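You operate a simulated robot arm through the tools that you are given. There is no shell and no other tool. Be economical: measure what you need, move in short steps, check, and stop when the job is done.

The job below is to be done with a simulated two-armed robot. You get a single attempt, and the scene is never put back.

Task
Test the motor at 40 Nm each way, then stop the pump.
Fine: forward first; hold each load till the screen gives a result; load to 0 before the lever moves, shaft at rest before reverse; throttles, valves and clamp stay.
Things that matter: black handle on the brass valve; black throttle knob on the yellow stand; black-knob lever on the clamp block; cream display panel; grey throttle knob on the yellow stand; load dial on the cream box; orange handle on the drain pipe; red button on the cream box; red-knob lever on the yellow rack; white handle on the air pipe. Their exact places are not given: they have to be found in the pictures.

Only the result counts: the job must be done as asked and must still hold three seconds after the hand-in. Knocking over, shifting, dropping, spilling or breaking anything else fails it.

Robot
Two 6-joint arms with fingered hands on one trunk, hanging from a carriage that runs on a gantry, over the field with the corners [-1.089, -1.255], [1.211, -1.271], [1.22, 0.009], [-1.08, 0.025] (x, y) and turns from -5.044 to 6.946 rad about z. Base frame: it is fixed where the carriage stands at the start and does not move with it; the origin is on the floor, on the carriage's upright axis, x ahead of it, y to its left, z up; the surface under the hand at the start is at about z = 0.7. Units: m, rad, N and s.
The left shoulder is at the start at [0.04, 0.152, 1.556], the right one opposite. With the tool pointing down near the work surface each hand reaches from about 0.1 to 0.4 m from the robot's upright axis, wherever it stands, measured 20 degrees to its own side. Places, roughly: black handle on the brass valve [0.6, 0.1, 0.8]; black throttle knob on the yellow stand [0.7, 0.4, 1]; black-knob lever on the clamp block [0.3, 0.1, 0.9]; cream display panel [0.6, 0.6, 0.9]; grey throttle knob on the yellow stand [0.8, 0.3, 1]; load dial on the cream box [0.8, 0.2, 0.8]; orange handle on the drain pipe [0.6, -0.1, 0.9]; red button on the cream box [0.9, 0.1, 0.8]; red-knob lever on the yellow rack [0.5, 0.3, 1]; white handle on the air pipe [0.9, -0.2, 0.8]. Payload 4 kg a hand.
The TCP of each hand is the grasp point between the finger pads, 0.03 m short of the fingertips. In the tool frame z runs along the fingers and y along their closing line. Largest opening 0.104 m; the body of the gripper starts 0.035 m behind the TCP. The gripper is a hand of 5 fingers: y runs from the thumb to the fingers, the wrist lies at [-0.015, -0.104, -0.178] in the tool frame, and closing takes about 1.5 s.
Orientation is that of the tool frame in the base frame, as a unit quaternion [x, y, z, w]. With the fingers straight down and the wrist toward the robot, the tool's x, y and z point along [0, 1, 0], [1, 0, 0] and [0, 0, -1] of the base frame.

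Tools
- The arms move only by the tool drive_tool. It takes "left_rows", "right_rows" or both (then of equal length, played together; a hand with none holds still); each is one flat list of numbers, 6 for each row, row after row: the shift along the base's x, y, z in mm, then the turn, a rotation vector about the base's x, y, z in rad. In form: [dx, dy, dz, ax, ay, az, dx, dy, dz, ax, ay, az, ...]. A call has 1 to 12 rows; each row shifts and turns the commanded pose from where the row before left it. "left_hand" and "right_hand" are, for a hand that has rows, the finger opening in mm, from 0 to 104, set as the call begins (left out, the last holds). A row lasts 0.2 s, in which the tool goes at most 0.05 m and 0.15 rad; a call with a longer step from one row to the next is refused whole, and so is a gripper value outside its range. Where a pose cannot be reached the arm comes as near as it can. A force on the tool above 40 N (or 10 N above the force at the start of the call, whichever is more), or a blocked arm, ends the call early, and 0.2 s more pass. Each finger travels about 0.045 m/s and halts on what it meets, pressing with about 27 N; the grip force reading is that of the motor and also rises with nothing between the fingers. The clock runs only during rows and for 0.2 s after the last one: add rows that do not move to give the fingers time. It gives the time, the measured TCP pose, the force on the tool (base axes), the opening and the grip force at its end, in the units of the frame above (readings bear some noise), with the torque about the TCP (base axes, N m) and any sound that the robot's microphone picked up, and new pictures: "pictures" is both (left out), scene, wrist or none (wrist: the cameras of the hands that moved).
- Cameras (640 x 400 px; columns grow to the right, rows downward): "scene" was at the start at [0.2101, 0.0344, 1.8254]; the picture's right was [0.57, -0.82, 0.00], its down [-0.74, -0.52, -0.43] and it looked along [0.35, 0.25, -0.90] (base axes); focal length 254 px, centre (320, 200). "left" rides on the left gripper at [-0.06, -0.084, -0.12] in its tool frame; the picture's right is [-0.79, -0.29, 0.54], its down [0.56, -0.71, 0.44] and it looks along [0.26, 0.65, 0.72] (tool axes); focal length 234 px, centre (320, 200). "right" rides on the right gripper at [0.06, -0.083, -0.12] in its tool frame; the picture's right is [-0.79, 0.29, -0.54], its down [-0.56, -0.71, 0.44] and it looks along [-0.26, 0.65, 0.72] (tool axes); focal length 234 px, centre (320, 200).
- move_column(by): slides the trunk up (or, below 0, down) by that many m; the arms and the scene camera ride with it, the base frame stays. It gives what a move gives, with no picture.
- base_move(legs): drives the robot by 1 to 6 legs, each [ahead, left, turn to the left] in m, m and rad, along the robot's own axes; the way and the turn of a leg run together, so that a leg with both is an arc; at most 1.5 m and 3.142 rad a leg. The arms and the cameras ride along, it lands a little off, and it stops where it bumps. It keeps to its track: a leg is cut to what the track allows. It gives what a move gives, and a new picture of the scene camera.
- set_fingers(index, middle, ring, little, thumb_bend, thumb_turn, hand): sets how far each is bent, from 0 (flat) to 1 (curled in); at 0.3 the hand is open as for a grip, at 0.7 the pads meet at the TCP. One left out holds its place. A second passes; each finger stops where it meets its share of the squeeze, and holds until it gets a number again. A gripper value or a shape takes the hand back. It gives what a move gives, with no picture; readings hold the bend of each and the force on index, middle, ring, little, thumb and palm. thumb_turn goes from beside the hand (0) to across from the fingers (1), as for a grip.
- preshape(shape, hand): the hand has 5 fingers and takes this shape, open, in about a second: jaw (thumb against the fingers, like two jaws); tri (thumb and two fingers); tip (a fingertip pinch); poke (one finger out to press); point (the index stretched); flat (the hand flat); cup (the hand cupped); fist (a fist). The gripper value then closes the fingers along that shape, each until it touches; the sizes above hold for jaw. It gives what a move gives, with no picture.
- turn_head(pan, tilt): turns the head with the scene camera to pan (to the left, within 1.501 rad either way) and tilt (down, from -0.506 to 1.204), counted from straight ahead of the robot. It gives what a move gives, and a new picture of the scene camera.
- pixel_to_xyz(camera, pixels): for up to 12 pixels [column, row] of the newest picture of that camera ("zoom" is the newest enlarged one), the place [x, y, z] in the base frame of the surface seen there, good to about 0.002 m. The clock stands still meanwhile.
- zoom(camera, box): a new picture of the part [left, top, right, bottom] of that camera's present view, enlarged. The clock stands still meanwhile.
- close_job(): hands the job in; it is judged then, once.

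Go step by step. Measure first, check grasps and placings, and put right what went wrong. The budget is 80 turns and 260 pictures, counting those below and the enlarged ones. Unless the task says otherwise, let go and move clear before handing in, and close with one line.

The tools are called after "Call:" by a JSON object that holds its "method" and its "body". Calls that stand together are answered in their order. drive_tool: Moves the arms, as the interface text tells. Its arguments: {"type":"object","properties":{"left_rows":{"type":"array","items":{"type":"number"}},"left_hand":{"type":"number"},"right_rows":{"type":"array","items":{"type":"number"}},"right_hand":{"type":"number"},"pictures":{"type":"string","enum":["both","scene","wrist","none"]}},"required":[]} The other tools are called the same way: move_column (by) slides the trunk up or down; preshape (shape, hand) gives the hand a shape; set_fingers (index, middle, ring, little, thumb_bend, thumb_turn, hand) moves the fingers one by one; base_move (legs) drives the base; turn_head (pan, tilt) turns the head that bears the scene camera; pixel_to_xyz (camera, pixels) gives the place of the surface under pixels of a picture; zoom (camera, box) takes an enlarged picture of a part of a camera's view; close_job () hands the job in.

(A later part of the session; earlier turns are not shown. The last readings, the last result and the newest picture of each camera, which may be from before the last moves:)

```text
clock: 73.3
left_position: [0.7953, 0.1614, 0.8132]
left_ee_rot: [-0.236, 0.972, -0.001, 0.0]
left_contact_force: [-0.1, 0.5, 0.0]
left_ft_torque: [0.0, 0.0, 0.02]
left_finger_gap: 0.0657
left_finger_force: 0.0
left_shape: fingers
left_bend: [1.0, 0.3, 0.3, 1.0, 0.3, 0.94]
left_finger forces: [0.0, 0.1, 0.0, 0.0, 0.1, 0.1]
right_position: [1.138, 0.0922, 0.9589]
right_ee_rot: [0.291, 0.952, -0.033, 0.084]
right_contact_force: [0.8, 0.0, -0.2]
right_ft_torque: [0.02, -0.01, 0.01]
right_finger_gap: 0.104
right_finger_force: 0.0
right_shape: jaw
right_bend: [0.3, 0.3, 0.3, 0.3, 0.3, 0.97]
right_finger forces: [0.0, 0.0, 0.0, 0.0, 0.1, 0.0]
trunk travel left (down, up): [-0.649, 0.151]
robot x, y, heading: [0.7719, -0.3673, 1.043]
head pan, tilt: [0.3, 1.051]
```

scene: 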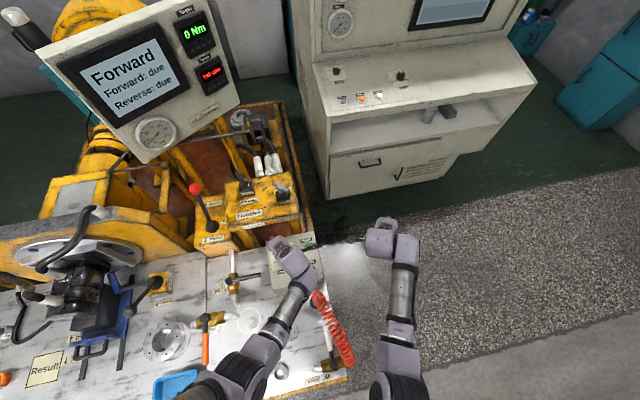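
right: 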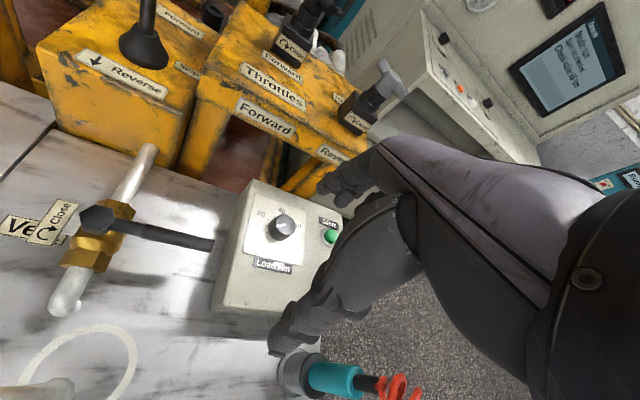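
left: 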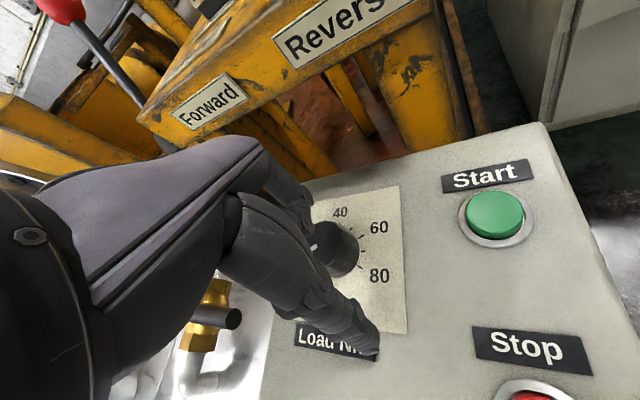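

Call:
{"method": "pixel_to_xyz", "body": {"camera": "left", "pixels": [[330, 240], [340, 250], [355, 255], [320, 235], [340, 340], [375, 345], [305, 205], [310, 225]]}}

Call:
{"method": "zoom", "body": {"camera": "left", "box": [260, 180, 420, 360]}}

```text
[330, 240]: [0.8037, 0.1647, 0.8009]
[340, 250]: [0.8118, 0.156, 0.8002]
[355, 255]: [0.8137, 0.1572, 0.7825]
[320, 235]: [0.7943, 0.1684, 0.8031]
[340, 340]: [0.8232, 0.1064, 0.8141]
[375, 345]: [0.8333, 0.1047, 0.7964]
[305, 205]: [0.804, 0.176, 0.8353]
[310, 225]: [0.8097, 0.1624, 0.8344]
```

```text
2.22 times, centred on (340, 270) of left
```

zoom: 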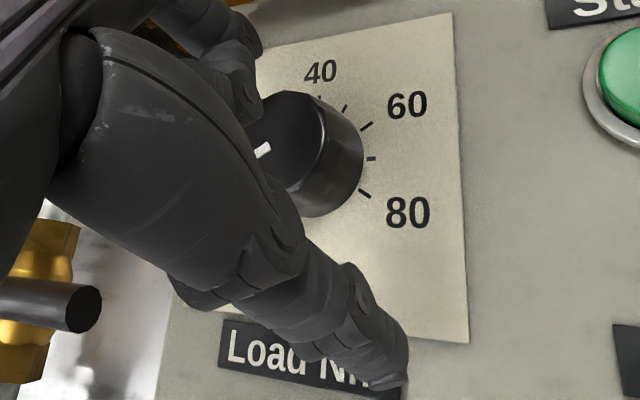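

Geometry is consistent: knob centre matches the TCP. I'll close middle, ring and thumb on the knob.

Call:
{"method": "set_fingers", "body": {"hand": "left", "middle": 0.75, "ring": 0.75, "thumb_bend": 0.75}}

Call:
{"method": "zoom", "body": {"camera": "left", "box": [260, 180, 420, 360]}}

```text
clock: 74.3
left_position: [0.7951, 0.1622, 0.8134]
left_ee_rot: [-0.235, 0.972, 0.0, -0.001]
left_contact_force: [0.3, -2.7, 2.3]
left_ft_torque: [-0.02, 0.1, -0.04]
left_finger_gap: 0.05
left_finger_force: 12.7
left_shape: fingers
left_bend: [1.0, 0.6, 0.75, 1.0, 0.63, 0.98]
left_finger forces: [0.0, 10.8, 0.0, 0.0, 13.4, 0.1]
right_position: [1.1372, 0.0923, 0.9582]
right_ee_rot: [0.29, 0.953, -0.034, 0.085]
right_contact_force: [-0.4, 0.6, -0.7]
right_ft_torque: [0.01, 0.01, -0.03]
right_finger_gap: 0.1041
right_finger_force: 0.0
right_shape: jaw
right_bend: [0.3, 0.3, 0.3, 0.3, 0.3, 0.97]
right_finger forces: [0.1, 0.0, 0.0, 0.0, 0.1, 0.0]
trunk travel left (down, up): [-0.649, 0.151]
robot x, y, heading: [0.777, -0.3656, 1.039]
head pan, tilt: [0.3, 1.051]
```

```text
2.22 times, centred on (340, 270) of left
```

zoom: 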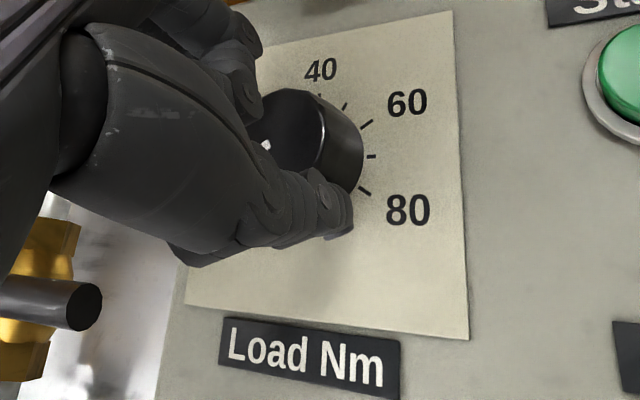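

Middle and thumb hold the knob with about 11–13 N. I'll turn 50° clockwise first and check the torque reading.

Call:
{"method": "drive_tool", "body": {"left_rows": [0, 0, 0, 0, 0, -0.146, 0, 0, 0, 0, 0, -0.146, 0, 0, 0, 0, 0, -0.146, 0, 0, 0, 0, 0, -0.146, 0, 0, 0, 0, 0, -0.146, 0, 0, 0, 0, 0, -0.146], "pictures": "both"}}

Call:
{"method": "zoom", "body": {"camera": "scene", "box": [60, 10, 240, 125]}}

```text
clock: 75.7
left_position: [0.794, 0.1615, 0.8134]
left_ee_rot: [0.2, 0.98, 0.0, -0.002]
left_contact_force: [-8.0, -0.3, 2.3]
left_ft_torque: [0.06, 0.2, 0.04]
left_finger_gap: 0.0501
left_finger_force: 14.0
left_shape: fingers
left_bend: [1.0, 0.6, 0.75, 1.0, 0.63, 0.98]
left_finger forces: [0.0, 13.0, 0.0, 0.1, 14.4, 0.0]
right_position: [1.1365, 0.0927, 0.9592]
right_ee_rot: [0.29, 0.953, -0.034, 0.085]
right_contact_force: [0.4, -0.4, 0.5]
right_ft_torque: [0.02, 0.01, 0.02]
right_finger_gap: 0.104
right_finger_force: 0.2
right_shape: jaw
right_bend: [0.3, 0.3, 0.3, 0.3, 0.3, 0.97]
right_finger forces: [0.1, 0.1, 0.0, 0.0, 0.0, 0.0]
trunk travel left (down, up): [-0.649, 0.151]
robot x, y, heading: [0.7714, -0.3696, 1.043]
head pan, tilt: [0.3, 1.051]
```

scene: 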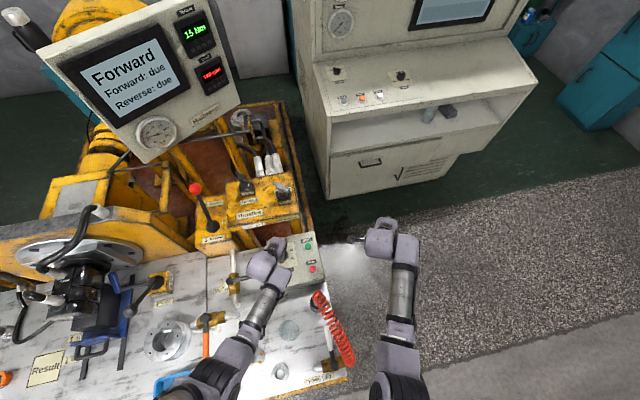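
left: 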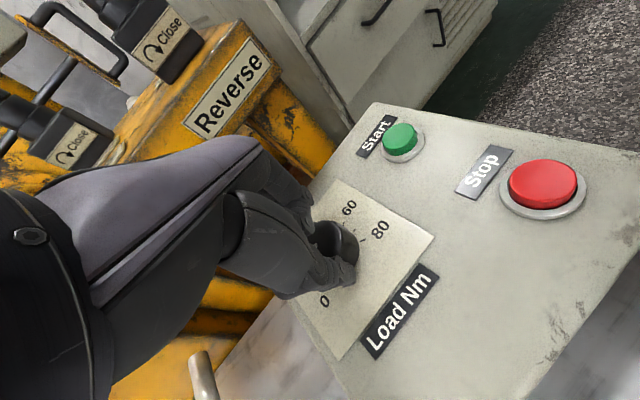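

```text
3.48 times, centred on (150, 68) of scene
```

zoom: 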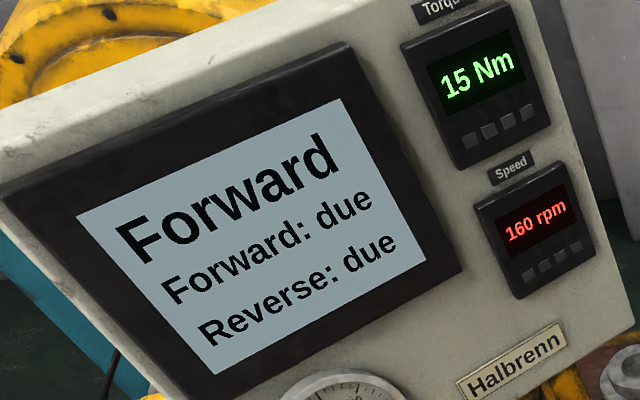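

Torque reads 15 Nm after 50°. I'll continue 60° and read again.

Call:
{"method": "drive_tool", "body": {"left_rows": [0, 0, 0, 0, 0, -0.146, 0, 0, 0, 0, 0, -0.146, 0, 0, 0, 0, 0, -0.146, 0, 0, 0, 0, 0, -0.146, 0, 0, 0, 0, 0, -0.146, 0, 0, 0, 0, 0, -0.146, 0, 0, 0, 0, 0, -0.146, 0, 0, 0, 0, 0, 0], "pictures": "scene"}}

Call:
{"method": "zoom", "body": {"camera": "scene", "box": [60, 10, 240, 125]}}

```text
clock: 77.5
left_position: [0.7948, 0.1634, 0.8138]
left_ee_rot: [0.655, 0.756, 0.001, -0.002]
left_contact_force: [-6.8, 6.3, -5.7]
left_ft_torque: [0.16, 0.07, 0.01]
left_finger_gap: 0.0504
left_finger_force: 12.7
left_shape: fingers
left_bend: [1.0, 0.6, 0.75, 1.0, 0.63, 0.98]
left_finger forces: [0.0, 12.0, 0.1, 0.0, 13.9, 0.0]
right_position: [1.1353, 0.0926, 0.9585]
right_ee_rot: [0.291, 0.952, -0.034, 0.084]
right_contact_force: [-0.6, -0.2, -0.7]
right_ft_torque: [0.01, 0.02, -0.02]
right_finger_gap: 0.1039
right_finger_force: 0.1
right_shape: jaw
right_bend: [0.3, 0.3, 0.3, 0.3, 0.3, 0.97]
right_finger forces: [0.0, 0.0, 0.0, 0.0, 0.0, 0.0]
trunk travel left (down, up): [-0.649, 0.151]
robot x, y, heading: [0.7697, -0.373, 1.043]
head pan, tilt: [0.3, 1.051]
```

scene: 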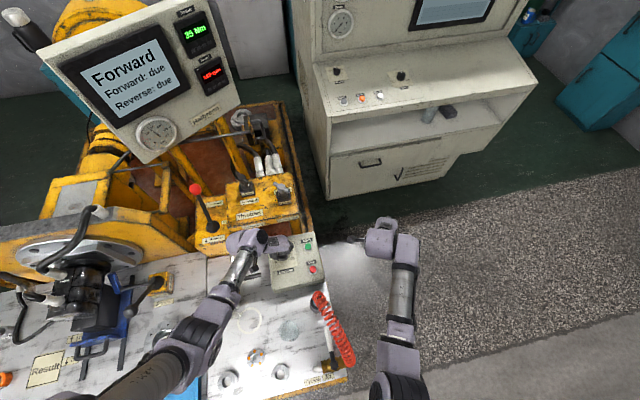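

```text
3.48 times, centred on (150, 68) of scene
```

zoom: 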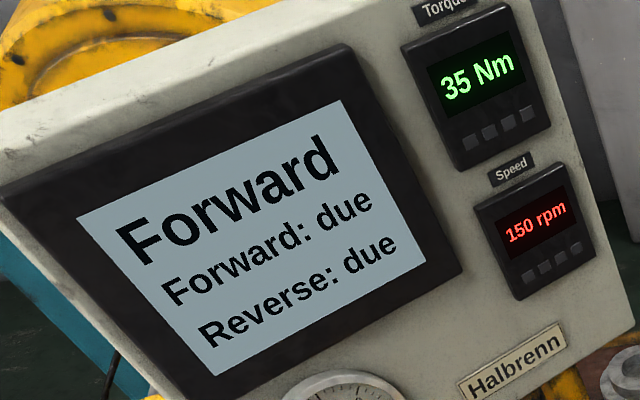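

Torque is 35 Nm, rate about 0.051 rad per Nm. I'll turn another 0.26 rad.

Call:
{"method": "drive_tool", "body": {"left_rows": [0, 0, 0, 0, 0, -0.13, 0, 0, 0, 0, 0, -0.13, 0, 0, 0, 0, 0, 0, 0, 0, 0, 0, 0, 0], "pictures": "scene"}}

Call:
{"method": "zoom", "body": {"camera": "scene", "box": [60, 10, 240, 125]}}

```text
clock: 78.5
left_position: [0.7954, 0.1643, 0.8149]
left_ee_rot: [0.746, 0.666, 0.001, -0.001]
left_contact_force: [-5.8, 9.0, -6.1]
left_ft_torque: [0.21, -0.01, 0.01]
left_finger_gap: 0.0506
left_finger_force: 12.8
left_shape: fingers
left_bend: [1.0, 0.6, 0.75, 1.0, 0.62, 0.98]
left_finger forces: [0.1, 11.6, 0.0, 0.0, 13.9, 0.0]
right_position: [1.1366, 0.094, 0.9596]
right_ee_rot: [0.29, 0.953, -0.033, 0.084]
right_contact_force: [0.3, -0.1, -0.1]
right_ft_torque: [0.01, -0.02, 0.02]
right_finger_gap: 0.1041
right_finger_force: 0.0
right_shape: jaw
right_bend: [0.3, 0.3, 0.3, 0.3, 0.3, 0.97]
right_finger forces: [0.0, 0.0, 0.1, 0.0, 0.0, 0.0]
trunk travel left (down, up): [-0.649, 0.151]
robot x, y, heading: [0.772, -0.37, 1.041]
head pan, tilt: [0.3, 1.051]
```

scene: 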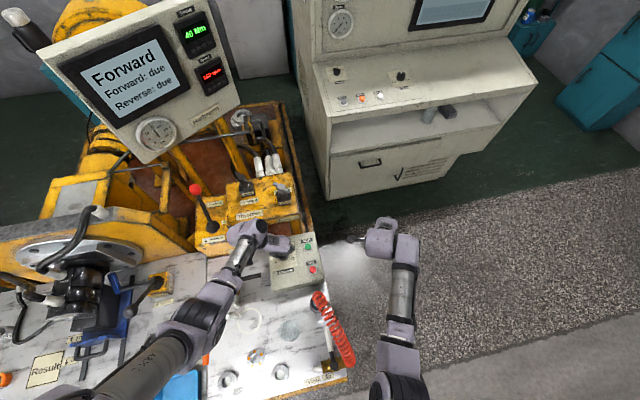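

```text
3.48 times, centred on (150, 68) of scene
```

zoom: 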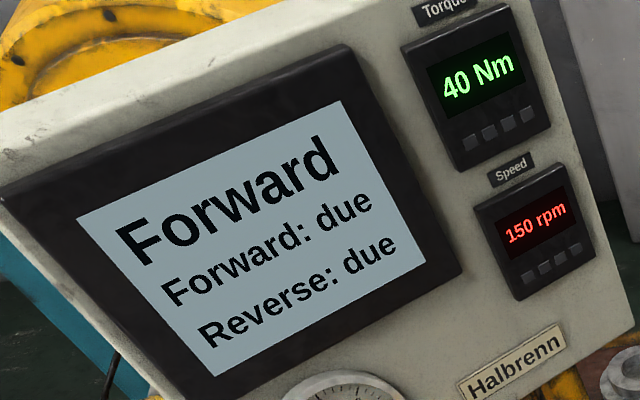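

40 Nm shows. I'll hold still and wait for a result on the screen.

Call:
{"method": "drive_tool", "body": {"left_rows": [0, 0, 0, 0, 0, 0, 0, 0, 0, 0, 0, 0, 0, 0, 0, 0, 0, 0, 0, 0, 0, 0, 0, 0, 0, 0, 0, 0, 0, 0, 0, 0, 0, 0, 0, 0, 0, 0, 0, 0, 0, 0, 0, 0, 0, 0, 0, 0, 0, 0, 0, 0, 0, 0, 0, 0, 0, 0, 0, 0, 0, 0, 0, 0, 0, 0, 0, 0, 0, 0, 0, 0], "pictures": "none"}}

Call:
{"method": "zoom", "body": {"camera": "scene", "box": [60, 10, 240, 125]}}

```text
clock: 81.1
left_position: [0.7947, 0.1638, 0.8139]
left_ee_rot: [0.746, 0.666, -0.001, -0.002]
left_contact_force: [-4.3, 9.9, -5.3]
left_ft_torque: [0.22, 0.07, 0.0]
left_finger_gap: 0.0505
left_finger_force: 12.8
left_shape: fingers
left_bend: [1.0, 0.6, 0.75, 1.0, 0.62, 0.99]
left_finger forces: [0.0, 11.7, 0.1, 0.1, 13.8, 0.0]
right_position: [1.1361, 0.0932, 0.9584]
right_ee_rot: [0.291, 0.952, -0.032, 0.084]
right_contact_force: [0.6, -1.2, -0.1]
right_ft_torque: [0.0, -0.02, -0.01]
right_finger_gap: 0.104
right_finger_force: 0.1
right_shape: jaw
right_bend: [0.3, 0.3, 0.3, 0.3, 0.3, 0.97]
right_finger forces: [0.1, 0.1, 0.0, 0.0, 0.0, 0.1]
trunk travel left (down, up): [-0.649, 0.151]
robot x, y, heading: [0.7714, -0.3691, 1.039]
head pan, tilt: [0.3, 1.051]
```

```text
3.48 times, centred on (150, 68) of scene
```

zoom: 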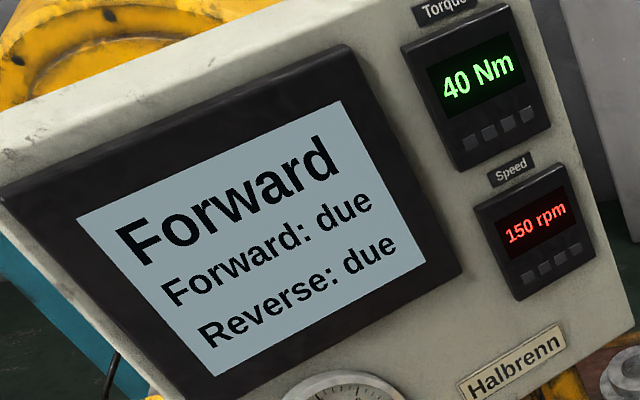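

Still "due" after about 3 s at 40 Nm, so I'll keep holding.

Call:
{"method": "drive_tool", "body": {"left_rows": [0, 0, 0, 0, 0, 0, 0, 0, 0, 0, 0, 0, 0, 0, 0, 0, 0, 0, 0, 0, 0, 0, 0, 0, 0, 0, 0, 0, 0, 0, 0, 0, 0, 0, 0, 0, 0, 0, 0, 0, 0, 0, 0, 0, 0, 0, 0, 0, 0, 0, 0, 0, 0, 0, 0, 0, 0, 0, 0, 0, 0, 0, 0, 0, 0, 0, 0, 0, 0, 0, 0, 0], "pictures": "none"}}

Call:
{"method": "drive_tool", "body": {"left_rows": [0, 0, 0, 0, 0, 0, 0, 0, 0, 0, 0, 0, 0, 0, 0, 0, 0, 0, 0, 0, 0, 0, 0, 0, 0, 0, 0, 0, 0, 0, 0, 0, 0, 0, 0, 0, 0, 0, 0, 0, 0, 0, 0, 0, 0, 0, 0, 0, 0, 0, 0, 0, 0, 0, 0, 0, 0, 0, 0, 0, 0, 0, 0, 0, 0, 0, 0, 0, 0, 0, 0, 0], "pictures": "none"}}

Call:
{"method": "zoom", "body": {"camera": "scene", "box": [60, 10, 240, 125]}}

```text
clock: 83.7
left_position: [0.7942, 0.1636, 0.8143]
left_ee_rot: [0.746, 0.666, 0.0, -0.002]
left_contact_force: [-4.2, 8.9, -5.4]
left_ft_torque: [0.26, 0.01, 0.03]
left_finger_gap: 0.0504
left_finger_force: 12.4
left_shape: fingers
left_bend: [1.0, 0.6, 0.75, 1.0, 0.62, 0.99]
left_finger forces: [0.1, 11.8, 0.0, 0.0, 13.8, 0.0]
right_position: [1.1351, 0.093, 0.9592]
right_ee_rot: [0.291, 0.952, -0.034, 0.085]
right_contact_force: [-0.3, -0.4, -0.2]
right_ft_torque: [0.0, 0.04, 0.0]
right_finger_gap: 0.1039
right_finger_force: 0.0
right_shape: jaw
right_bend: [0.3, 0.3, 0.3, 0.3, 0.3, 0.97]
right_finger forces: [0.1, 0.0, 0.0, 0.0, 0.0, 0.1]
trunk travel left (down, up): [-0.649, 0.151]
robot x, y, heading: [0.7716, -0.368, 1.042]
head pan, tilt: [0.3, 1.051]
```

```text
clock: 86.3
left_position: [0.7958, 0.1631, 0.8147]
left_ee_rot: [0.746, 0.666, -0.002, -0.001]
left_contact_force: [-4.1, 8.9, -5.8]
left_ft_torque: [0.22, 0.02, 0.01]
left_finger_gap: 0.0504
left_finger_force: 13.2
left_shape: fingers
left_bend: [1.0, 0.6, 0.75, 1.0, 0.62, 0.99]
left_finger forces: [0.0, 11.8, 0.0, 0.0, 13.8, 0.1]
right_position: [1.1356, 0.0938, 0.9589]
right_ee_rot: [0.29, 0.953, -0.033, 0.085]
right_contact_force: [-0.4, 0.4, -0.9]
right_ft_torque: [0.03, 0.02, 0.0]
right_finger_gap: 0.1039
right_finger_force: 0.1
right_shape: jaw
right_bend: [0.3, 0.3, 0.3, 0.3, 0.3, 0.97]
right_finger forces: [0.0, 0.1, 0.1, 0.0, 0.0, 0.1]
trunk travel left (down, up): [-0.649, 0.151]
robot x, y, heading: [0.7707, -0.3696, 1.037]
head pan, tilt: [0.3, 1.051]
```

```text
3.48 times, centred on (150, 68) of scene
```

zoom: 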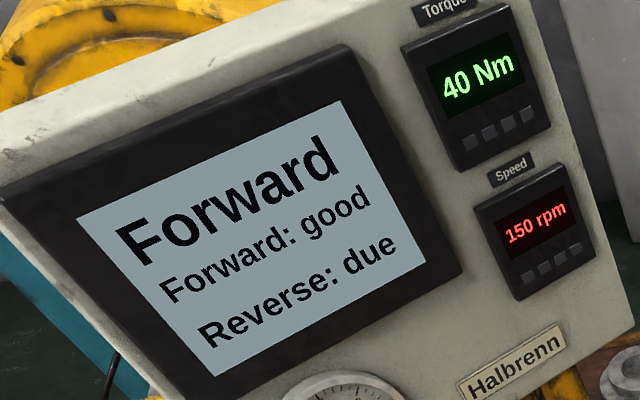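

Forward is "good". Now I'll turn the load back to 0 (about +2.15 rad).

Call:
{"method": "drive_tool", "body": {"left_rows": [0, 0, 0, 0, 0, 0.146, 0, 0, 0, 0, 0, 0.146, 0, 0, 0, 0, 0, 0.146, 0, 0, 0, 0, 0, 0.146, 0, 0, 0, 0, 0, 0.146, 0, 0, 0, 0, 0, 0.146, 0, 0, 0, 0, 0, 0.146, 0, 0, 0, 0, 0, 0.146, 0, 0, 0, 0, 0, 0.146, 0, 0, 0, 0, 0, 0.146, 0, 0, 0, 0, 0, 0.146, 0, 0, 0, 0, 0, 0.146], "pictures": "none"}}

Call:
{"method": "drive_tool", "body": {"left_rows": [0, 0, 0, 0, 0, 0.14, 0, 0, 0, 0, 0, 0.14, 0, 0, 0, 0, 0, 0.12, 0, 0, 0, 0, 0, 0], "pictures": "both"}}

Call:
{"method": "zoom", "body": {"camera": "scene", "box": [60, 10, 240, 125]}}

```text
clock: 88.9
left_position: [0.7952, 0.1626, 0.8145]
left_ee_rot: [-0.034, 0.999, -0.001, -0.002]
left_contact_force: [-4.2, -3.7, 5.3]
left_ft_torque: [-0.09, 0.07, 0.0]
left_finger_gap: 0.0502
left_finger_force: 12.3
left_shape: fingers
left_bend: [1.0, 0.6, 0.75, 1.0, 0.63, 0.98]
left_finger forces: [0.0, 11.6, 0.0, 0.0, 14.0, 0.1]
right_position: [1.1366, 0.092, 0.9578]
right_ee_rot: [0.29, 0.953, -0.034, 0.085]
right_contact_force: [-0.3, -0.1, -0.9]
right_ft_torque: [-0.01, 0.0, 0.01]
right_finger_gap: 0.1043
right_finger_force: 0.1
right_shape: jaw
right_bend: [0.3, 0.3, 0.3, 0.3, 0.3, 0.97]
right_finger forces: [0.0, 0.0, 0.0, 0.0, 0.0, 0.0]
trunk travel left (down, up): [-0.649, 0.151]
robot x, y, heading: [0.771, -0.3695, 1.04]
head pan, tilt: [0.3, 1.051]
```

```text
clock: 89.9
left_position: [0.797, 0.1606, 0.8146]
left_ee_rot: [-0.233, 0.972, -0.001, -0.001]
left_contact_force: [-2.3, -4.9, 5.1]
left_ft_torque: [-0.08, 0.09, 0.0]
left_finger_gap: 0.0505
left_finger_force: 13.3
left_shape: fingers
left_bend: [1.0, 0.6, 0.75, 1.0, 0.63, 0.98]
left_finger forces: [0.0, 11.8, 0.0, 0.0, 13.7, 0.1]
right_position: [1.1366, 0.091, 0.9585]
right_ee_rot: [0.291, 0.952, -0.034, 0.085]
right_contact_force: [-0.3, -0.9, -0.3]
right_ft_torque: [-0.02, 0.02, -0.01]
right_finger_gap: 0.1042
right_finger_force: 0.1
right_shape: jaw
right_bend: [0.3, 0.3, 0.3, 0.3, 0.3, 0.97]
right_finger forces: [0.0, 0.0, 0.0, 0.0, 0.0, 0.0]
trunk travel left (down, up): [-0.649, 0.151]
robot x, y, heading: [0.7681, -0.3701, 1.045]
head pan, tilt: [0.3, 1.051]
```

scene: 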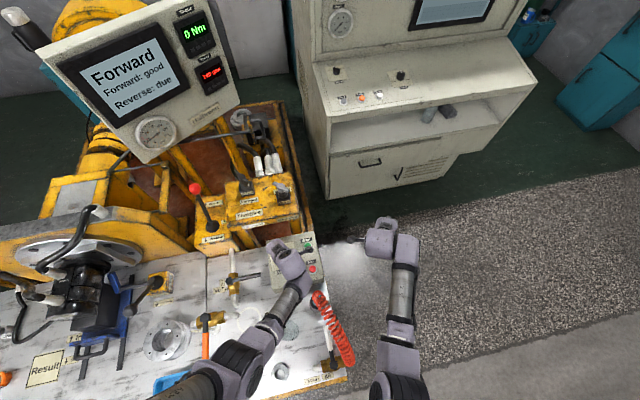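
left: 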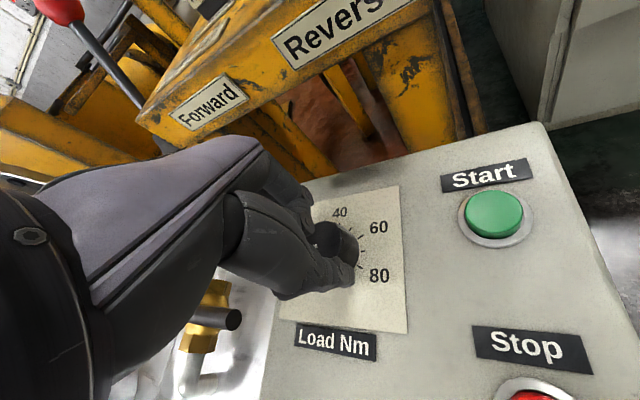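

```text
3.48 times, centred on (150, 68) of scene
```

zoom: 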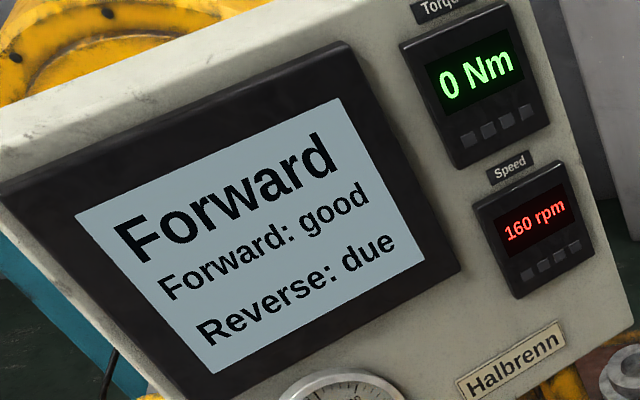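

Load is at 0 with the lever still in Forward. I'll release the knob, lift, raise the trunk, and drive back left to the lever.

Call:
{"method": "set_fingers", "body": {"hand": "left", "middle": 0.3, "ring": 0.3, "thumb_bend": 0.3}}

Call:
{"method": "drive_tool", "body": {"left_rows": [0, 0, 20, 0, 0, 0, 0, 0, 20, 0, 0, 0, 0, 0, 20, 0, 0, -0.08, 0, 0, 20, 0, 0, -0.08, 0, 0, 20, 0, 0, -0.08, 0, 0, 20, 0, 0, -0.08, 0, 0, 20, 0, 0, -0.08, 0, 0, 20, 0, 0, -0.07], "pictures": "wrist"}}

Call:
{"method": "move_column", "body": {"by": 0.15}}

Call:
{"method": "zoom", "body": {"camera": "scene", "box": [60, 10, 320, 300]}}

```text
clock: 90.9
left_position: [0.7968, 0.1621, 0.8132]
left_ee_rot: [-0.231, 0.973, -0.001, 0.0]
left_contact_force: [-0.9, -0.2, -0.1]
left_ft_torque: [-0.03, 0.0, -0.04]
left_finger_gap: 0.0657
left_finger_force: 0.0
left_shape: fingers
left_bend: [1.0, 0.3, 0.3, 1.0, 0.3, 0.94]
left_finger forces: [0.0, 0.0, 0.0, 0.1, 0.0, 0.0]
right_position: [1.1382, 0.0913, 0.9584]
right_ee_rot: [0.291, 0.952, -0.034, 0.084]
right_contact_force: [0.0, -0.3, -0.6]
right_ft_torque: [0.02, 0.0, 0.02]
right_finger_gap: 0.104
right_finger_force: 0.0
right_shape: jaw
right_bend: [0.3, 0.3, 0.3, 0.3, 0.3, 0.97]
right_finger forces: [0.0, 0.0, 0.0, 0.0, 0.0, 0.1]
trunk travel left (down, up): [-0.649, 0.151]
robot x, y, heading: [0.7711, -0.3688, 1.037]
head pan, tilt: [0.3, 1.051]
```

```text
clock: 92.7
left_position: [0.7957, 0.1628, 0.9748]
left_ee_rot: [0.002, 1.0, -0.001, 0.0]
left_contact_force: [-0.1, 0.6, -0.7]
left_ft_torque: [-0.02, 0.02, -0.01]
left_finger_gap: 0.0657
left_finger_force: 0.1
left_shape: fingers
left_bend: [1.0, 0.3, 0.3, 1.0, 0.3, 0.94]
left_finger forces: [0.0, 0.0, 0.0, 0.0, 0.1, 0.0]
right_position: [1.1377, 0.0909, 0.9593]
right_ee_rot: [0.291, 0.952, -0.034, 0.084]
right_contact_force: [0.1, 0.7, 0.0]
right_ft_torque: [0.01, 0.0, -0.03]
right_finger_gap: 0.1044
right_finger_force: 0.1
right_shape: jaw
right_bend: [0.3, 0.3, 0.3, 0.3, 0.3, 0.97]
right_finger forces: [0.0, 0.0, 0.1, 0.0, 0.1, 0.0]
trunk travel left (down, up): [-0.649, 0.151]
robot x, y, heading: [0.7703, -0.3682, 1.039]
head pan, tilt: [0.3, 1.051]
```

left: 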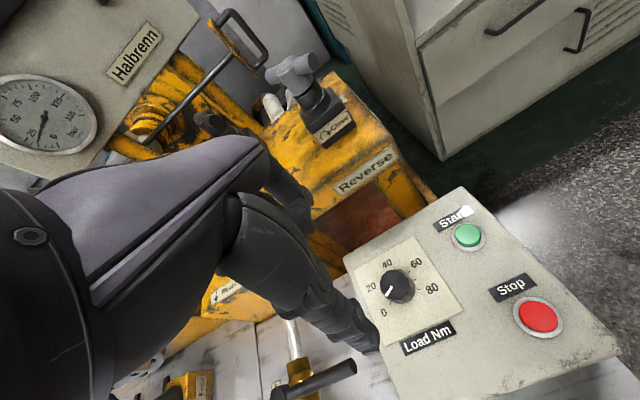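

```text
clock: 94.5
left_position: [0.796, 0.163, 1.1234]
left_ee_rot: [0.001, 1.0, -0.001, -0.001]
left_contact_force: [0.3, 0.3, 0.4]
left_ft_torque: [0.02, -0.02, 0.0]
left_finger_gap: 0.0655
left_finger_force: 0.1
left_shape: fingers
left_bend: [1.0, 0.3, 0.3, 1.0, 0.3, 0.94]
left_finger forces: [0.1, 0.0, 0.0, 0.0, 0.1, 0.0]
right_position: [1.1383, 0.0914, 1.1085]
right_ee_rot: [0.29, 0.953, -0.035, 0.084]
right_contact_force: [-0.1, -0.4, -0.3]
right_ft_torque: [-0.02, 0.01, -0.01]
right_finger_gap: 0.1041
right_finger_force: 0.1
right_shape: jaw
right_bend: [0.3, 0.3, 0.3, 0.3, 0.3, 0.97]
right_finger forces: [0.0, 0.0, 0.0, 0.0, 0.0, 0.0]
trunk travel left (down, up): [-0.799, 0.001]
robot x, y, heading: [0.7716, -0.3699, 1.04]
head pan, tilt: [0.3, 1.051]
```

```text
1.38 times, centred on (190, 155) of scene
```

zoom: 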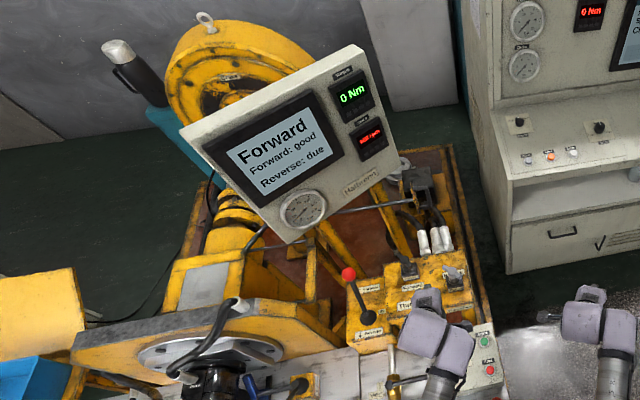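

Reads 0 Nm, lever ball at zoom (348,273). I'll measure the ball, set jaw shape, and drive left.

Call:
{"method": "pixel_to_xyz", "body": {"camera": "zoom", "pixels": [[348, 273], [345, 270]]}}

Call:
{"method": "base_move", "body": {"legs": [[0.0, 0.296, 0]]}}

Call:
{"method": "preshape", "body": {"hand": "left", "shape": "jaw"}}

Call:
{"method": "zoom", "body": {"camera": "left", "box": [0, 0, 639, 399]}}

```text
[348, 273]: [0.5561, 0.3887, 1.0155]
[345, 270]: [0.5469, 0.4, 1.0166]
```

```text
clock: 96.5
left_position: [0.5429, 0.3125, 1.1233]
left_ee_rot: [0.004, 1.0, -0.001, -0.002]
left_contact_force: [-0.3, -0.3, 0.0]
left_ft_torque: [-0.02, -0.01, -0.02]
left_finger_gap: 0.0655
left_finger_force: 0.2
left_shape: fingers
left_bend: [1.0, 0.3, 0.3, 1.0, 0.3, 0.94]
left_finger forces: [0.0, 0.0, 0.0, 0.0, 0.0, 0.1]
right_position: [0.8845, 0.2414, 1.1089]
right_ee_rot: [0.293, 0.952, -0.034, 0.084]
right_contact_force: [-0.1, 0.2, 0.9]
right_ft_torque: [0.0, 0.0, -0.01]
right_finger_gap: 0.1041
right_finger_force: 0.0
right_shape: jaw
right_bend: [0.3, 0.3, 0.3, 0.3, 0.3, 0.97]
right_finger forces: [0.1, 0.1, 0.1, 0.1, 0.0, 0.1]
trunk travel left (down, up): [-0.799, 0.001]
robot x, y, heading: [0.5184, -0.2186, 1.035]
head pan, tilt: [0.3, 1.051]
```

scene: 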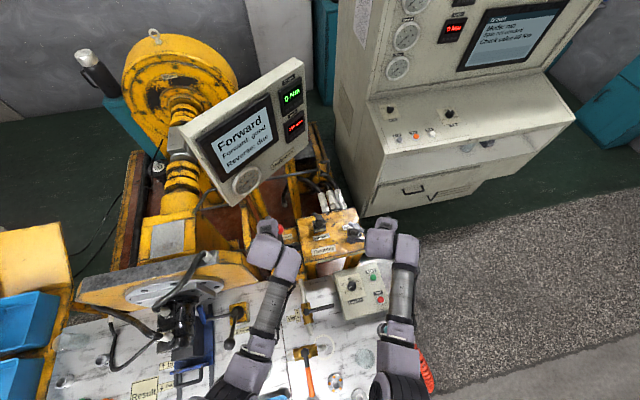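

```text
clock: 97.4
left_position: [0.5435, 0.3127, 1.124]
left_ee_rot: [0.004, 1.0, -0.001, -0.001]
left_contact_force: [0.1, 0.4, 0.3]
left_ft_torque: [0.02, -0.01, -0.03]
left_finger_gap: 0.1037
left_finger_force: 0.1
left_shape: jaw
left_bend: [0.3, 0.3, 0.3, 0.3, 0.3, 0.97]
left_finger forces: [0.0, 0.1, 0.1, 0.0, 0.0, 0.0]
right_position: [0.8862, 0.2393, 1.1092]
right_ee_rot: [0.293, 0.952, -0.034, 0.085]
right_contact_force: [-0.3, -0.2, 0.0]
right_ft_torque: [0.02, 0.0, 0.02]
right_finger_gap: 0.1041
right_finger_force: 0.1
right_shape: jaw
right_bend: [0.3, 0.3, 0.3, 0.3, 0.3, 0.97]
right_finger forces: [0.1, 0.1, 0.0, 0.0, 0.0, 0.0]
trunk travel left (down, up): [-0.799, 0.001]
robot x, y, heading: [0.5188, -0.2158, 1.036]
head pan, tilt: [0.3, 1.051]
```

```text
1.00 times, centred on (320, 200) of left (not enlarged: the box is as wide or as high as the picture)
```

zoom: 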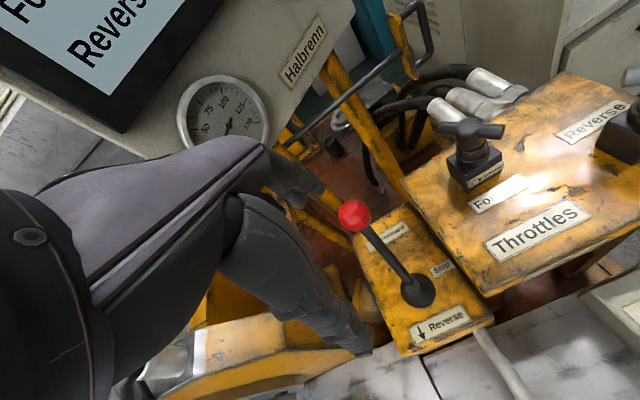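

The ball is at about (0.541, 0.394). I'll move over it, descend, then cage it.

Call:
{"method": "drive_tool", "body": {"left_rows": [-1, 20, 0, 0, 0, 0, -1, 20, 0, 0, 0, 0, 0, 20, 0, 0, 0, 0, 0, 20, 0, 0, 0, 0, 0, 0, -27, 0, 0, 0, 0, 0, -27, 0, 0, 0, 0, 0, -27, 0, 0, 0, 0, 0, -26, 0, 0, 0], "left_hand": 104, "pictures": "none"}}

Call:
{"method": "drive_tool", "body": {"left_rows": [0, 0, 0, 0, 0, 0, 0, 0, 0, 0, 0, 0, 0, 0, 0, 0, 0, 0, 0, 0, 0, 0, 0, 0, 0, 0, 0, 0, 0, 0, 0, 0, 0, 0, 0, 0, 0, 0, 0, 0, 0, 0], "left_hand": 46, "pictures": "both"}}

```text
clock: 99.2
left_position: [0.5417, 0.393, 1.0177]
left_ee_rot: [0.004, 1.0, -0.001, 0.0]
left_contact_force: [0.6, -0.2, 0.9]
left_ft_torque: [0.02, -0.02, -0.04]
left_finger_gap: 0.1038
left_finger_force: 0.0
left_shape: jaw
left_bend: [0.3, 0.3, 0.3, 0.3, 0.3, 0.97]
left_finger forces: [0.0, 0.0, 0.0, 0.0, 0.0, 0.0]
right_position: [0.8858, 0.2403, 1.1094]
right_ee_rot: [0.293, 0.952, -0.034, 0.085]
right_contact_force: [0.4, -0.1, -0.3]
right_ft_torque: [0.03, 0.01, 0.02]
right_finger_gap: 0.104
right_finger_force: 0.0
right_shape: jaw
right_bend: [0.3, 0.3, 0.3, 0.3, 0.3, 0.97]
right_finger forces: [0.0, 0.0, 0.1, 0.0, 0.0, 0.1]
trunk travel left (down, up): [-0.799, 0.001]
robot x, y, heading: [0.5186, -0.2199, 1.032]
head pan, tilt: [0.3, 1.051]
```

```text
clock: 100.8
left_position: [0.5412, 0.3913, 1.0177]
left_ee_rot: [0.004, 1.0, -0.001, 0.0]
left_contact_force: [-0.6, 0.4, -0.9]
left_ft_torque: [-0.01, -0.03, 0.0]
left_finger_gap: 0.0469
left_finger_force: 0.0
left_shape: jaw
left_bend: [0.74, 0.47, 0.44, 0.68, 0.71, 1.0]
left_finger forces: [0.2, 0.1, 0.0, 0.0, 0.0, 0.0]
right_position: [0.8859, 0.2406, 1.1078]
right_ee_rot: [0.293, 0.952, -0.034, 0.085]
right_contact_force: [0.5, -0.2, 0.1]
right_ft_torque: [0.02, 0.01, -0.02]
right_finger_gap: 0.1042
right_finger_force: 0.0
right_shape: jaw
right_bend: [0.3, 0.3, 0.3, 0.3, 0.3, 0.97]
right_finger forces: [0.0, 0.1, 0.0, 0.1, 0.0, 0.0]
trunk travel left (down, up): [-0.799, 0.001]
robot x, y, heading: [0.5178, -0.2162, 1.039]
head pan, tilt: [0.3, 1.051]
```

scene: 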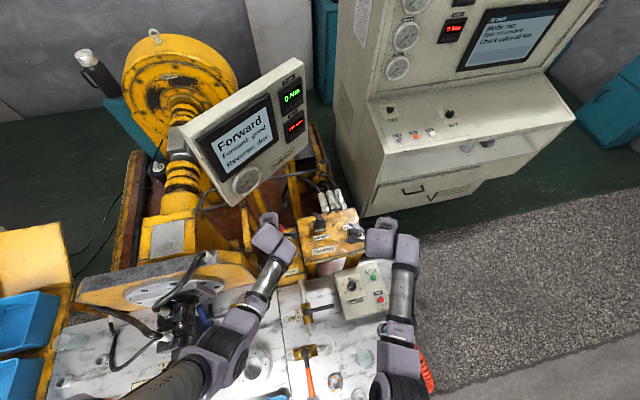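
left: 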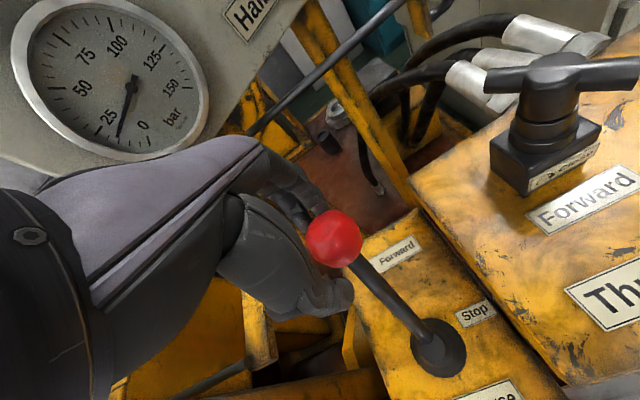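

The ball is caged. I'll pull it back to the centre (stop) in small steps, stopping at y about 0.32.

Call:
{"method": "drive_tool", "body": {"left_rows": [0, -12, 3, 0, 0, 0, 0, -12, 3, 0, 0, 0, 0, -12, 3, 0, 0, 0, 0, -12, 2, 0, 0, 0, 0, -12, 2, 0, 0, 0, 0, -10, 1, 0, 0, 0, 0, 0, 0, 0, 0, 0], "pictures": "both"}}

Call:
{"method": "zoom", "body": {"camera": "scene", "box": [180, 50, 320, 210]}}

```text
clock: 102.4
left_position: [0.5418, 0.3235, 1.0304]
left_ee_rot: [0.003, 1.0, -0.001, 0.0]
left_contact_force: [0.4, 0.6, -0.4]
left_ft_torque: [0.01, 0.0, 0.02]
left_finger_gap: 0.0464
left_finger_force: 0.1
left_shape: jaw
left_bend: [0.74, 0.47, 0.44, 0.68, 0.71, 1.0]
left_finger forces: [0.1, 0.1, 0.1, 0.0, 0.1, 0.0]
right_position: [0.886, 0.2395, 1.1097]
right_ee_rot: [0.293, 0.952, -0.033, 0.084]
right_contact_force: [-0.7, 0.5, -0.2]
right_ft_torque: [0.0, -0.03, 0.02]
right_finger_gap: 0.1039
right_finger_force: 0.1
right_shape: jaw
right_bend: [0.3, 0.3, 0.3, 0.3, 0.3, 0.97]
right_finger forces: [0.0, 0.1, 0.1, 0.0, 0.1, 0.1]
trunk travel left (down, up): [-0.799, 0.001]
robot x, y, heading: [0.5195, -0.2202, 1.035]
head pan, tilt: [0.3, 1.051]
```

scene: 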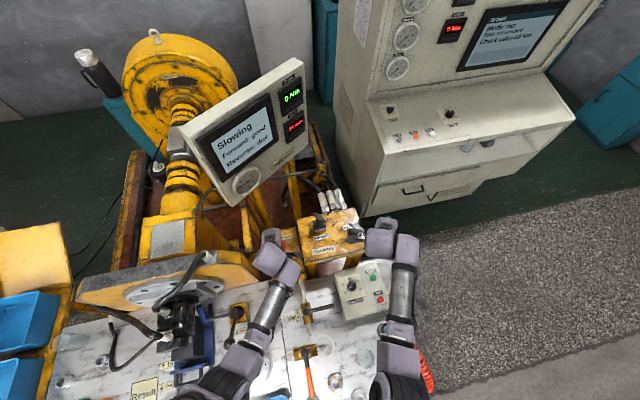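
left: 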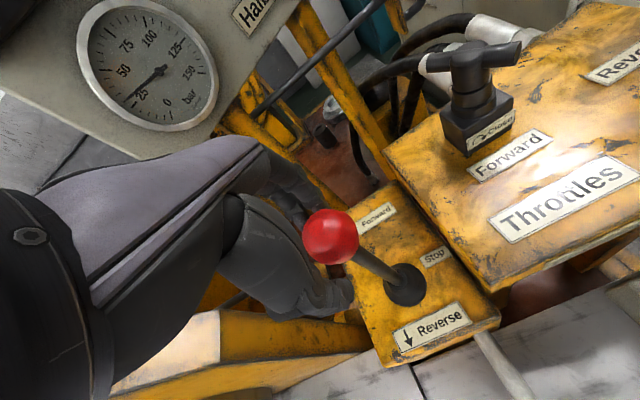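

```text
2.50 times, centred on (250, 130) of scene
```

zoom: 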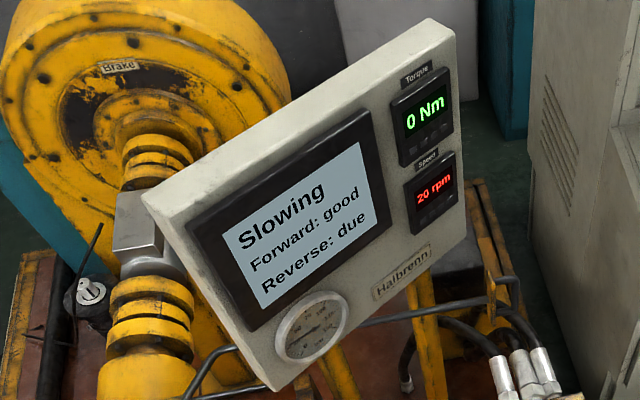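

"Slowing", 20 rpm and falling, lever at stop. I'll wait for full rest.

Call:
{"method": "drive_tool", "body": {"left_rows": [0, 0, 0, 0, 0, 0, 0, 0, 0, 0, 0, 0, 0, 0, 0, 0, 0, 0, 0, 0, 0, 0, 0, 0, 0, 0, 0, 0, 0, 0, 0, 0, 0, 0, 0, 0, 0, 0, 0, 0, 0, 0, 0, 0, 0, 0, 0, 0, 0, 0, 0, 0, 0, 0, 0, 0, 0, 0, 0, 0], "pictures": "none"}}

Call:
{"method": "zoom", "body": {"camera": "scene", "box": [180, 50, 320, 210]}}

```text
clock: 104.6
left_position: [0.5401, 0.3234, 1.0307]
left_ee_rot: [0.003, 1.0, -0.001, -0.002]
left_contact_force: [-0.4, -0.2, -0.2]
left_ft_torque: [-0.02, 0.0, -0.01]
left_finger_gap: 0.0464
left_finger_force: 0.1
left_shape: jaw
left_bend: [0.74, 0.47, 0.44, 0.68, 0.71, 1.0]
left_finger forces: [0.1, 0.1, 0.1, 0.0, 0.1, 0.0]
right_position: [0.8862, 0.24, 1.1083]
right_ee_rot: [0.293, 0.952, -0.033, 0.084]
right_contact_force: [-0.8, 0.4, -0.6]
right_ft_torque: [0.01, 0.02, -0.01]
right_finger_gap: 0.1042
right_finger_force: 0.0
right_shape: jaw
right_bend: [0.3, 0.3, 0.3, 0.3, 0.3, 0.97]
right_finger forces: [0.0, 0.0, 0.1, 0.1, 0.1, 0.1]
trunk travel left (down, up): [-0.799, 0.001]
robot x, y, heading: [0.5198, -0.2205, 1.033]
head pan, tilt: [0.3, 1.051]
```

```text
2.50 times, centred on (250, 130) of scene
```

zoom: 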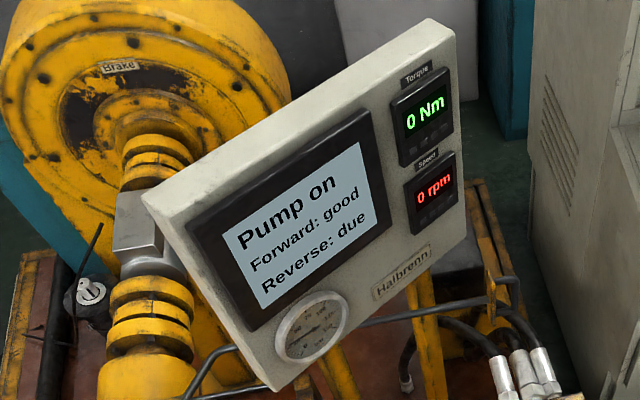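

Shaft at rest (0 rpm, "Pump on"). Now I'll pull the lever to Reverse (−y).

Call:
{"method": "drive_tool", "body": {"left_rows": [0, -12, -1, 0, 0, 0, 0, -12, -2, 0, 0, 0, 0, -12, -2, 0, 0, 0, 0, -12, -3, 0, 0, 0, 0, -12, -3, 0, 0, 0, 0, -12, -3, 0, 0, 0, 0, -10, -3, 0, 0, 0, 0, 0, 0, 0, 0, 0], "pictures": "both"}}

Call:
{"method": "zoom", "body": {"camera": "scene", "box": [180, 50, 320, 210]}}

```text
clock: 106.4
left_position: [0.5359, 0.2472, 1.0154]
left_ee_rot: [0.005, 1.0, 0.003, -0.003]
left_contact_force: [0.1, -0.1, -0.5]
left_ft_torque: [0.04, 0.0, -0.04]
left_finger_gap: 0.0465
left_finger_force: 0.2
left_shape: jaw
left_bend: [0.74, 0.47, 0.44, 0.68, 0.71, 1.0]
left_finger forces: [0.7, 0.0, 0.0, 0.0, 0.0, 0.0]
right_position: [0.885, 0.2401, 1.1095]
right_ee_rot: [0.292, 0.952, -0.034, 0.084]
right_contact_force: [-0.6, -0.7, 0.6]
right_ft_torque: [-0.03, 0.03, 0.02]
right_finger_gap: 0.104
right_finger_force: 0.0
right_shape: jaw
right_bend: [0.3, 0.3, 0.3, 0.3, 0.3, 0.97]
right_finger forces: [0.1, 0.0, 0.0, 0.0, 0.0, 0.1]
trunk travel left (down, up): [-0.799, 0.001]
robot x, y, heading: [0.5174, -0.2181, 1.036]
head pan, tilt: [0.3, 1.051]
```

scene: 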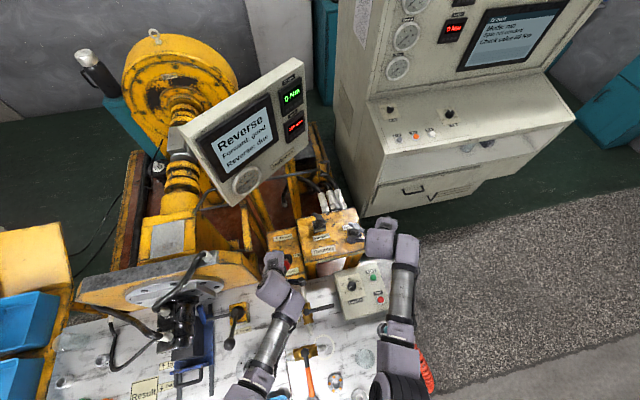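
left: 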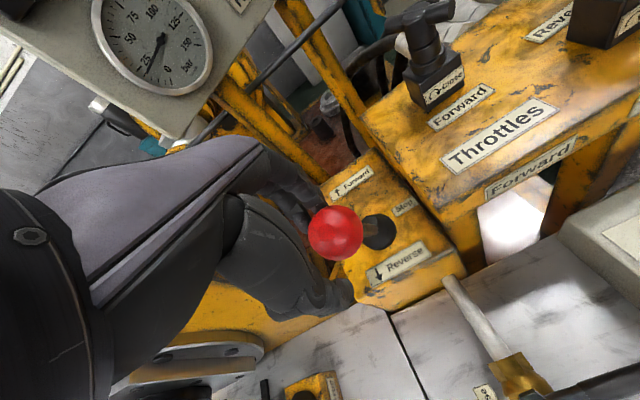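

```text
2.50 times, centred on (250, 130) of scene
```

zoom: 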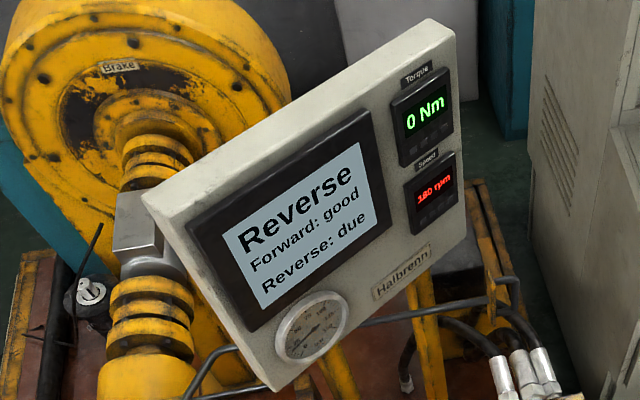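

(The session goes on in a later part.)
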